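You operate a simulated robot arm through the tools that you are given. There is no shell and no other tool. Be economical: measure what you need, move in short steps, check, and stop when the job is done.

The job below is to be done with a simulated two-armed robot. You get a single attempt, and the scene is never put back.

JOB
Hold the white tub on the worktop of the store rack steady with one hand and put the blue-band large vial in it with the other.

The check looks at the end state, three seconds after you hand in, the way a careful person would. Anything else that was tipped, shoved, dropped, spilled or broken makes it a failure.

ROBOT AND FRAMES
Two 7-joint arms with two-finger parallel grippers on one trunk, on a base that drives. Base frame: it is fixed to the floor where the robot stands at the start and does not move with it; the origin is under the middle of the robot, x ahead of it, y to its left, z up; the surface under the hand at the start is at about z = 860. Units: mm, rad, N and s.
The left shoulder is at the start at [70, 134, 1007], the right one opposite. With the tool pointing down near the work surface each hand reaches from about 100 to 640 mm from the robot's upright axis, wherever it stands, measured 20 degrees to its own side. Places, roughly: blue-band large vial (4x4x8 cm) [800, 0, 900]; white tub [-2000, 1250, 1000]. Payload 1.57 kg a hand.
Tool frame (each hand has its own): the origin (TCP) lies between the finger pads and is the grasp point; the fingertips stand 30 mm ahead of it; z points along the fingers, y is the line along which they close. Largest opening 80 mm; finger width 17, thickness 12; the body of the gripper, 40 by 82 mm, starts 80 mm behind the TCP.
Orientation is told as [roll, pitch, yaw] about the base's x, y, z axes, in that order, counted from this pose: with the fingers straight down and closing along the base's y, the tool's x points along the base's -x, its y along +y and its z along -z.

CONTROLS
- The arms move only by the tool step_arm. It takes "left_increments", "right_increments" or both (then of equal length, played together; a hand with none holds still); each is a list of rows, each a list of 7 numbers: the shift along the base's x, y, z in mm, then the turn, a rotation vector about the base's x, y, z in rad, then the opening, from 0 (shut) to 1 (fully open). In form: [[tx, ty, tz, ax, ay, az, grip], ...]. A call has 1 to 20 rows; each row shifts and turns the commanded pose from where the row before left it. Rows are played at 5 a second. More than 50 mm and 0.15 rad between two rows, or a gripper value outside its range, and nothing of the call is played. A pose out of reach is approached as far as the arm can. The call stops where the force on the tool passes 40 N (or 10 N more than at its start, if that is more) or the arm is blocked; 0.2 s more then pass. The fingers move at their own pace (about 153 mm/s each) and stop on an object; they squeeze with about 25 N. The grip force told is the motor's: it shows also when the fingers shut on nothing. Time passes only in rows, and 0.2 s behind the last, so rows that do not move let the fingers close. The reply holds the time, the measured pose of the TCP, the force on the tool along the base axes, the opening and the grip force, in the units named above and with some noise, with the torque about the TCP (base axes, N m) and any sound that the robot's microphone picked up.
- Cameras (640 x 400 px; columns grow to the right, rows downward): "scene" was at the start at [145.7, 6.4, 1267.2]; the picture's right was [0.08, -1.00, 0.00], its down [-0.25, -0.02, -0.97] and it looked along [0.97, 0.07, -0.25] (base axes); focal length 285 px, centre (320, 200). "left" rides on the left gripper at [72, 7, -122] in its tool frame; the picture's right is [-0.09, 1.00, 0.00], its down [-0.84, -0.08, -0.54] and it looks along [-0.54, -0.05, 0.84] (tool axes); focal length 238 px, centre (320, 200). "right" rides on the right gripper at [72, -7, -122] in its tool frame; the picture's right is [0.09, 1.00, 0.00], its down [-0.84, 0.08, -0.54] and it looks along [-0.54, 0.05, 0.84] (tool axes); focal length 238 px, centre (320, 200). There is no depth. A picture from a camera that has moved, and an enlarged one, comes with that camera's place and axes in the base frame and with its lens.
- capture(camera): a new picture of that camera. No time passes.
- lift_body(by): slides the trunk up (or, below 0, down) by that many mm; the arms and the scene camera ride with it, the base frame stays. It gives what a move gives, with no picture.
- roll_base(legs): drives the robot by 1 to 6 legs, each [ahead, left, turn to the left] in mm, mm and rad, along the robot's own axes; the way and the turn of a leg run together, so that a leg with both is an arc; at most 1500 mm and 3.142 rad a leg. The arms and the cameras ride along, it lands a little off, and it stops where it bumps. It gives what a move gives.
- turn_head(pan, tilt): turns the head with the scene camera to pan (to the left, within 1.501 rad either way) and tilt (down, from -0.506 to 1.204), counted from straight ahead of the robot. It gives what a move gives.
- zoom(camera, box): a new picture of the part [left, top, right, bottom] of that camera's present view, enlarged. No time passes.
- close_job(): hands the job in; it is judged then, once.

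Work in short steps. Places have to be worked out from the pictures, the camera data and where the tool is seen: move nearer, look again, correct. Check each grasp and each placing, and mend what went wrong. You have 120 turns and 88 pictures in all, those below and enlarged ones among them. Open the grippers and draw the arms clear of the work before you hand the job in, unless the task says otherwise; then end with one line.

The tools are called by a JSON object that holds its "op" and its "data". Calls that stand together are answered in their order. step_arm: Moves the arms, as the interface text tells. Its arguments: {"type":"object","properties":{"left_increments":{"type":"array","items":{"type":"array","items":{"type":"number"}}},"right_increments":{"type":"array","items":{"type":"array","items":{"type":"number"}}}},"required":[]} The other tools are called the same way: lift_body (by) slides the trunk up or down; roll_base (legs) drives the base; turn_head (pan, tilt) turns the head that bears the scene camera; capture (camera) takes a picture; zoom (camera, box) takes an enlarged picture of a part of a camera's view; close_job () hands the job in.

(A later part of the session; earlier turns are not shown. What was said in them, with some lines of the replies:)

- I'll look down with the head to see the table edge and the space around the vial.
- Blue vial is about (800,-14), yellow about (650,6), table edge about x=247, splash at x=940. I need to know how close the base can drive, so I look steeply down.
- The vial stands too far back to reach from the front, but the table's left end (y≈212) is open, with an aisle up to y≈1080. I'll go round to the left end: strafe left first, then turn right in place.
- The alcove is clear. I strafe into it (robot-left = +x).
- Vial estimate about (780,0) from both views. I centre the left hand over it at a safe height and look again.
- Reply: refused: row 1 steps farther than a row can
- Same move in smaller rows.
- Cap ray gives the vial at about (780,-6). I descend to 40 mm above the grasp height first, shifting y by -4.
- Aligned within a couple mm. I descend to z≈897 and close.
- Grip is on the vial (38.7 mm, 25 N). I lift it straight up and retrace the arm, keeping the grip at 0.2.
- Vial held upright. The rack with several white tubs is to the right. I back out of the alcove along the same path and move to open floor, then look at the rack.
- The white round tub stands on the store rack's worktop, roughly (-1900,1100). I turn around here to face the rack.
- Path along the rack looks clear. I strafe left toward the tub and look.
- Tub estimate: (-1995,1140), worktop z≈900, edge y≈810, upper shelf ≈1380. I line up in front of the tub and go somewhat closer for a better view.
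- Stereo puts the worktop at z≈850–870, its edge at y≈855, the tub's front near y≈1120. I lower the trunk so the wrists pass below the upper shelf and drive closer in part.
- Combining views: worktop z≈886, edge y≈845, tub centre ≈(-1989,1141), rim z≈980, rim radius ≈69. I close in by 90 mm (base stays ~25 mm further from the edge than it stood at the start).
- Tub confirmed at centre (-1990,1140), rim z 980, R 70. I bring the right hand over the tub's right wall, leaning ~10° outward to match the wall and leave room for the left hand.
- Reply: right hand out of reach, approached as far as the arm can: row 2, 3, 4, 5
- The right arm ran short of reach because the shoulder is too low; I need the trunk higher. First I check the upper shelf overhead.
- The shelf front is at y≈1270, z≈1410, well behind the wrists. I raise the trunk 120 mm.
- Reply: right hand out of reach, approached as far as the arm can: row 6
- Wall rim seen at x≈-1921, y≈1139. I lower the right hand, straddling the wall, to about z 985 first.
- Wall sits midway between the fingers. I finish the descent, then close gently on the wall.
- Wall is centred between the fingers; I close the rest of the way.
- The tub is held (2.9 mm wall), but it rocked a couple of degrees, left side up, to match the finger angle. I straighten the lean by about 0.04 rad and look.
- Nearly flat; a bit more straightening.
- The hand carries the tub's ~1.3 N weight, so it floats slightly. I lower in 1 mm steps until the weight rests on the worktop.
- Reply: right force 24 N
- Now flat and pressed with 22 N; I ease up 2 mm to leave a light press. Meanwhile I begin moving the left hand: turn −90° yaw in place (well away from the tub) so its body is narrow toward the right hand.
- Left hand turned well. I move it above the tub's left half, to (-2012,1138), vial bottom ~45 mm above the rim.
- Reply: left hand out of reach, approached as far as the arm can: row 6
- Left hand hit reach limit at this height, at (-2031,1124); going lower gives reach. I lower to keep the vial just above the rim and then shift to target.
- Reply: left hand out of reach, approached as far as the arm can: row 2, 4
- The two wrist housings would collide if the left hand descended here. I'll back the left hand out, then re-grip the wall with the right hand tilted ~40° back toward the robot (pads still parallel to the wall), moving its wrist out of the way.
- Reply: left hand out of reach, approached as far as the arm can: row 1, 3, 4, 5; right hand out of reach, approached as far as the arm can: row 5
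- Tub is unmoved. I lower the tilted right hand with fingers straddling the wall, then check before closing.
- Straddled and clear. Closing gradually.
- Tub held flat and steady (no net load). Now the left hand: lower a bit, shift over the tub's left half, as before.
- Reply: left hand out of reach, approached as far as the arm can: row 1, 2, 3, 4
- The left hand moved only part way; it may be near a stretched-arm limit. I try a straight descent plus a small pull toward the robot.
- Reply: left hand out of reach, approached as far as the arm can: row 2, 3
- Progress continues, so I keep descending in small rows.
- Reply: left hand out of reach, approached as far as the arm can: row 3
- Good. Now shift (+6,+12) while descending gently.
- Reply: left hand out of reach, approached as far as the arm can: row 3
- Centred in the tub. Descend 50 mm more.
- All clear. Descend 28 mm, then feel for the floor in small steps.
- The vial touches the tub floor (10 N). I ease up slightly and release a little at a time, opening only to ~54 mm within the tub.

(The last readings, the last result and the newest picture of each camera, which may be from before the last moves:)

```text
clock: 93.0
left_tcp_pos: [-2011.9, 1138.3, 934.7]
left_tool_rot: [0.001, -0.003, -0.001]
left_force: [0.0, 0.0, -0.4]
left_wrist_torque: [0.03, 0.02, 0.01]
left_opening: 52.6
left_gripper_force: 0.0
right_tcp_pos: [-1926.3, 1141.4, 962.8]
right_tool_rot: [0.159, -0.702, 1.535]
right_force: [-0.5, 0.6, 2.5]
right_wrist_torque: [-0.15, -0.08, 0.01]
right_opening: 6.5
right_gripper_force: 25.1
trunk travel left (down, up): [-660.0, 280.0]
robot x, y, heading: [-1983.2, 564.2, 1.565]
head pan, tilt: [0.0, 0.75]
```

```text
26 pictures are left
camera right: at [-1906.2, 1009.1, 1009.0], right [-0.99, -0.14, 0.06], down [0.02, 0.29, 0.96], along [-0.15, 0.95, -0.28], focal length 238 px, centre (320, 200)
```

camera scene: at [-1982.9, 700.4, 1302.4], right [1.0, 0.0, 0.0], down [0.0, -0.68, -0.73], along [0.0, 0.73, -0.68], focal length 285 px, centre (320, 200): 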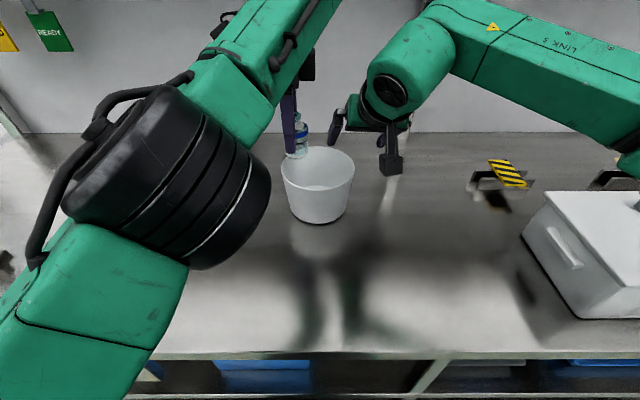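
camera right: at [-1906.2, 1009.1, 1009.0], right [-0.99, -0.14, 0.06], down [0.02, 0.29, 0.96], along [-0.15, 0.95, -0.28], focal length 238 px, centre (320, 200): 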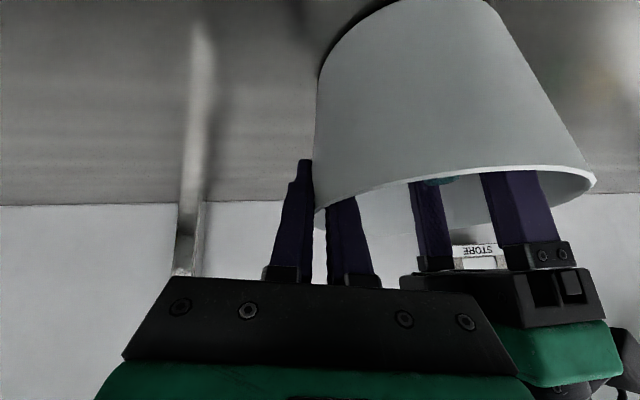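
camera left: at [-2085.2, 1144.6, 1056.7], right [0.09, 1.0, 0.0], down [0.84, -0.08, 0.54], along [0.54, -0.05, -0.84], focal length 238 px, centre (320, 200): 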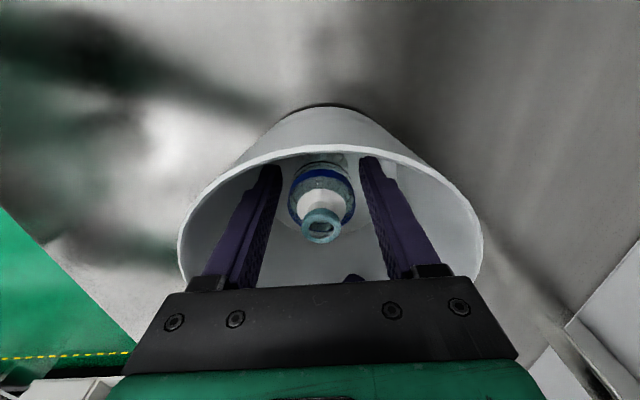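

Vial stands free in the tub. Raise the left hand straight up.

{"op": "step_arm", "data": {"left_increments": [[0, 0, 5, 0, 0, 0, 0.66], [0, 0, 12, 0, 0, 0, 0.66], [0, 0, 18, 0, 0, 0, 0.66], [0, 0, 20, 0, 0, 0, 0.66], [0, 0, 20, 0, 0, 0, 0.66], [0, 0, 12, 0, 0, 0, 0.66], [0, 0, 0, 0, 0, 0, 0.66]]}}

{"op": "capture", "data": {"camera": "left"}}

```text
clock: 94.6
left_tcp_pos: [-2011.6, 1138.3, 1018.4]
left_tool_rot: [0.009, -0.004, -0.001]
left_force: [-0.6, -0.3, -1.0]
left_wrist_torque: [0.03, 0.0, 0.0]
left_opening: 52.7
left_gripper_force: 0.0
left hand out of reach, approached as far as the arm can: row 6
right_tcp_pos: [-1925.6, 1141.4, 963.1]
right_tool_rot: [0.158, -0.701, 1.535]
right_force: [1.0, 0.1, 2.6]
right_wrist_torque: [-0.16, -0.13, 0.08]
right_opening: 6.7
right_gripper_force: 25.1
trunk travel left (down, up): [-660.0, 280.0]
robot x, y, heading: [-1986.5, 570.0, 1.572]
head pan, tilt: [0.0, 0.75]
```

```text
25 pictures are left
camera left: at [-2085.3, 1143.9, 1140.6], right [0.09, 1.0, 0.01], down [0.83, -0.08, 0.55], along [0.54, -0.04, -0.84], focal length 238 px, centre (320, 200)
```

left: 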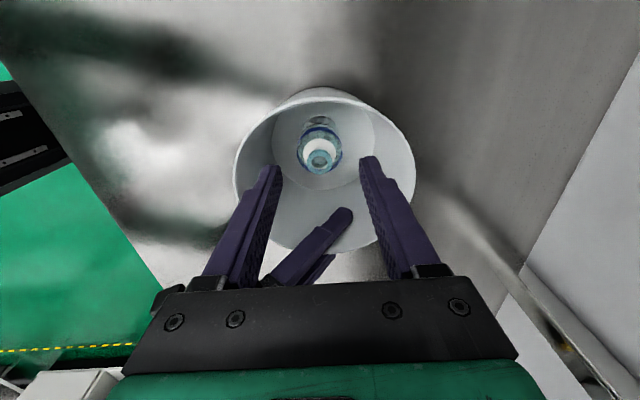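

Vial upright in the tub. Left hand goes up while pulling back toward the robot (to stay in reach), then out left.

{"op": "step_arm", "data": {"left_increments": [[-3, -8, 12, 0, 0, 0, 0.66], [-3, -8, 12, 0, 0, 0, 0.66], [-4, -8, 12, 0, 0, 0, 0.66], [-4, -8, 8, 0, 0, 0, 0.66], [0, 0, 0, 0, 0, 0, 0.66]]}}

{"op": "step_arm", "data": {"left_increments": [[-20, -15, 0, 0, 0, 0, 0.66], [-25, -20, 0, 0, 0, 0, 0.66], [-30, -20, 0, 0, 0, 0, 0.66], [-30, -20, 0, 0, 0, 0, 0.66], [-30, -20, 0, 0, 0, 0, 0.66], [-30, -20, 0, 0, 0, 0, 0.66], [0, 0, 0, 0, 0, 0, 0.66]]}}

{"op": "capture", "data": {"camera": "scene"}}

```text
clock: 95.8
left_tcp_pos: [-2020.1, 1123.1, 1051.4]
left_tool_rot: [-0.003, -0.001, -0.002]
left_force: [-0.4, -0.1, -0.1]
left_wrist_torque: [0.03, -0.04, 0.03]
left_opening: 52.9
left_gripper_force: 0.1
left hand out of reach, approached as far as the arm can: row 2, 3, 4
right_tcp_pos: [-1925.2, 1140.5, 963.8]
right_tool_rot: [0.158, -0.702, 1.535]
right_force: [0.4, -0.7, 3.2]
right_wrist_torque: [-0.18, -0.12, 0.03]
right_opening: 6.2
right_gripper_force: 25.4
trunk travel left (down, up): [-660.0, 280.0]
robot x, y, heading: [-1986.2, 570.0, 1.573]
head pan, tilt: [0.0, 0.75]
```

```text
clock: 97.4
left_tcp_pos: [-2146.6, 1127.6, 1089.6]
left_tool_rot: [-0.001, -0.002, -0.002]
left_force: [-0.7, -0.2, -0.2]
left_wrist_torque: [0.0, 0.06, 0.01]
left_opening: 52.6
left_gripper_force: 0.1
left hand out of reach, approached as far as the arm can: row 1, 2, 3, 4, 5, 6
right_tcp_pos: [-1926.6, 1142.0, 963.4]
right_tool_rot: [0.16, -0.7, 1.531]
right_force: [-1.7, 0.4, 1.1]
right_wrist_torque: [-0.09, 0.07, -0.06]
right_opening: 6.4
right_gripper_force: 25.5
trunk travel left (down, up): [-660.0, 280.0]
robot x, y, heading: [-1987.7, 571.5, 1.567]
head pan, tilt: [0.0, 0.75]
```

```text
24 pictures are left
camera scene: at [-1982.4, 699.7, 1302.4], right [1.0, 0.0, 0.0], down [0.0, -0.68, -0.73], along [0.0, 0.73, -0.68], focal length 285 px, centre (320, 200)
```

scene: 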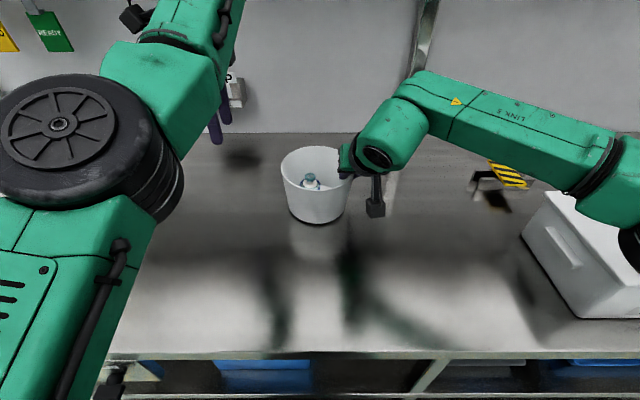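

Left hand is clear. Now I open the right hand a little and lift it straight off the wall.

{"op": "step_arm", "data": {"right_increments": [[0, 0, 0, 0, 0, 0, 0.15], [0, 0, 0, 0, 0, 0, 0.3], [0, 0, 0, 0, 0, 0, 0.4], [1, 0, 15, 0, 0, 0, 0.4], [2, 0, 25, 0, 0, 0, 0.4], [2, 0, 30, 0, 0, 0, 0.4], [10, -25, 20, 0, 0, 0, 0.5], [20, -35, 0, 0, 0, 0, 0.5], [20, -35, 0, 0, 0, 0, 0.5], [0, 0, 0, 0, 0, 0, 0.5]]}}

{"op": "capture", "data": {"camera": "scene"}}

{"op": "capture", "data": {"camera": "right"}}

```text
clock: 99.6
left_tcp_pos: [-2146.6, 1127.9, 1087.9]
left_tool_rot: [-0.002, -0.001, 0.001]
left_force: [-0.5, 0.2, 0.3]
left_wrist_torque: [-0.04, 0.0, -0.03]
left_opening: 52.7
left_gripper_force: 0.0
right_tcp_pos: [-1869.8, 1048.6, 1051.2]
right_tool_rot: [0.158, -0.7, 1.533]
right_force: [0.6, -0.2, 0.7]
right_wrist_torque: [0.0, -0.02, 0.01]
right_opening: 40.0
right_gripper_force: 0.0
trunk travel left (down, up): [-660.0, 280.0]
robot x, y, heading: [-1988.7, 567.0, 1.573]
head pan, tilt: [0.0, 0.75]
```

```text
23 pictures are left
camera scene: at [-1983.5, 700.7, 1302.3], right [1.0, 0.0, 0.0], down [0.0, -0.68, -0.73], along [0.0, 0.73, -0.68], focal length 285 px, centre (320, 200)
```

scene: 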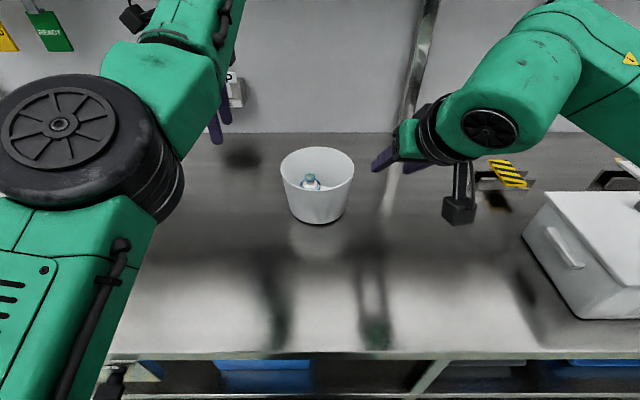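

```text
22 pictures are left
camera right: at [-1849.8, 915.3, 1097.9], right [-0.99, -0.13, 0.06], down [0.02, 0.29, 0.96], along [-0.15, 0.95, -0.28], focal length 238 px, centre (320, 200)
```

right: 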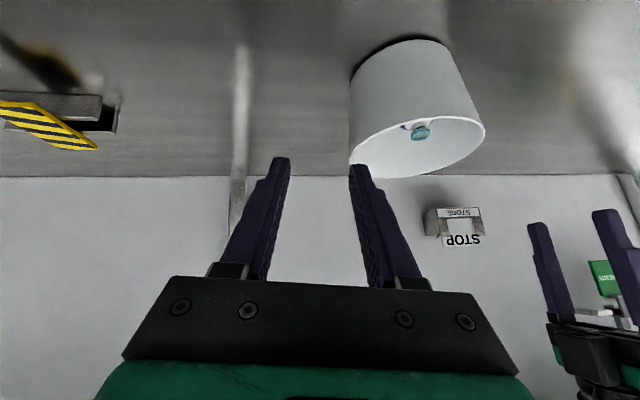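

Vial upright in the tub, tub flat in place. I open both grippers and back the robot straight away, then take a final look.

{"op": "step_arm", "data": {"left_increments": [[0, 0, 0, 0, 0, 0, 1], [0, 0, 0, 0, 0, 0, 1]], "right_increments": [[0, 0, 15, 0, 0, 0, 1], [0, 0, 15, 0, 0, 0, 1]]}}

{"op": "roll_base", "data": {"legs": [[-350, 0, 0]]}}

{"op": "capture", "data": {"camera": "scene"}}

{"op": "zoom", "data": {"camera": "scene", "box": [260, 40, 380, 140]}}

```text
clock: 100.2
left_tcp_pos: [-2146.6, 1127.3, 1087.9]
left_tool_rot: [0.0, -0.001, 0.003]
left_force: [0.2, 0.4, -0.2]
left_wrist_torque: [0.0, 0.05, 0.02]
left_opening: 79.9
left_gripper_force: 0.0
right_tcp_pos: [-1869.3, 1048.4, 1081.3]
right_tool_rot: [0.158, -0.7, 1.535]
right_force: [-0.2, -0.8, 0.4]
right_wrist_torque: [0.0, 0.0, 0.03]
right_opening: 80.0
right_gripper_force: 0.0
trunk travel left (down, up): [-660.0, 280.0]
robot x, y, heading: [-1986.9, 569.2, 1.565]
head pan, tilt: [0.0, 0.75]
```

```text
clock: 102.4
left_tcp_pos: [-2148.2, 778.4, 1089.2]
left_tool_rot: [-0.002, -0.003, 0.002]
left_force: [0.0, 0.5, 0.0]
left_wrist_torque: [-0.02, -0.03, 0.01]
left_opening: 80.0
left_gripper_force: 0.0
right_tcp_pos: [-1870.9, 700.4, 1083.2]
right_tool_rot: [0.158, -0.699, 1.539]
right_force: [0.8, 0.2, 0.0]
right_wrist_torque: [-0.01, 0.03, 0.02]
right_opening: 79.9
right_gripper_force: 0.0
trunk travel left (down, up): [-660.0, 280.0]
robot x, y, heading: [-1985.1, 222.3, 1.576]
head pan, tilt: [0.0, 0.75]
```

```text
21 pictures are left
camera scene: at [-1983.2, 351.5, 1302.3], right [1.0, 0.0, 0.0], down [0.0, -0.68, -0.73], along [0.0, 0.73, -0.68], focal length 285 px, centre (320, 200)
```

scene: 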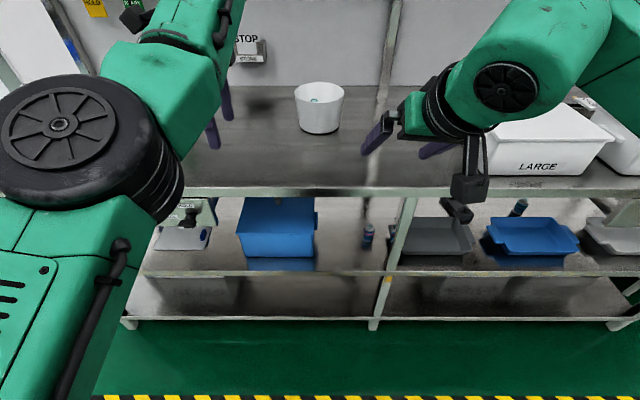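

```text
4.00 times, centred on (320, 90) of scene
camera zoom: at [-1983.2, 351.5, 1302.3], right [1.0, 0.0, 0.0], down [0.0, -0.68, -0.73], along [0.0, 0.73, -0.68], focal length 1141 px, centre (320, 640)
```

zoom: 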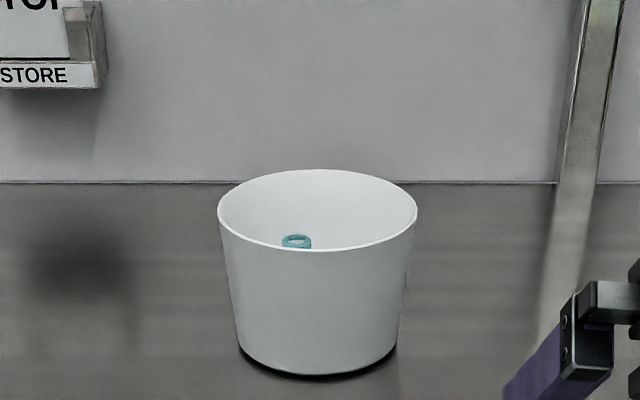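

The tub sits flat with the vial standing inside, both hands are empty and clear, and everything else is undisturbed. Handing in.

{"op": "close_job", "data": {}}

```text
The job is handed in.
```

The blue-band large vial is standing upright in the white tub on the store rack's worktop. The right hand held the tub steady while the left put the vial in, and both arms are now clear.
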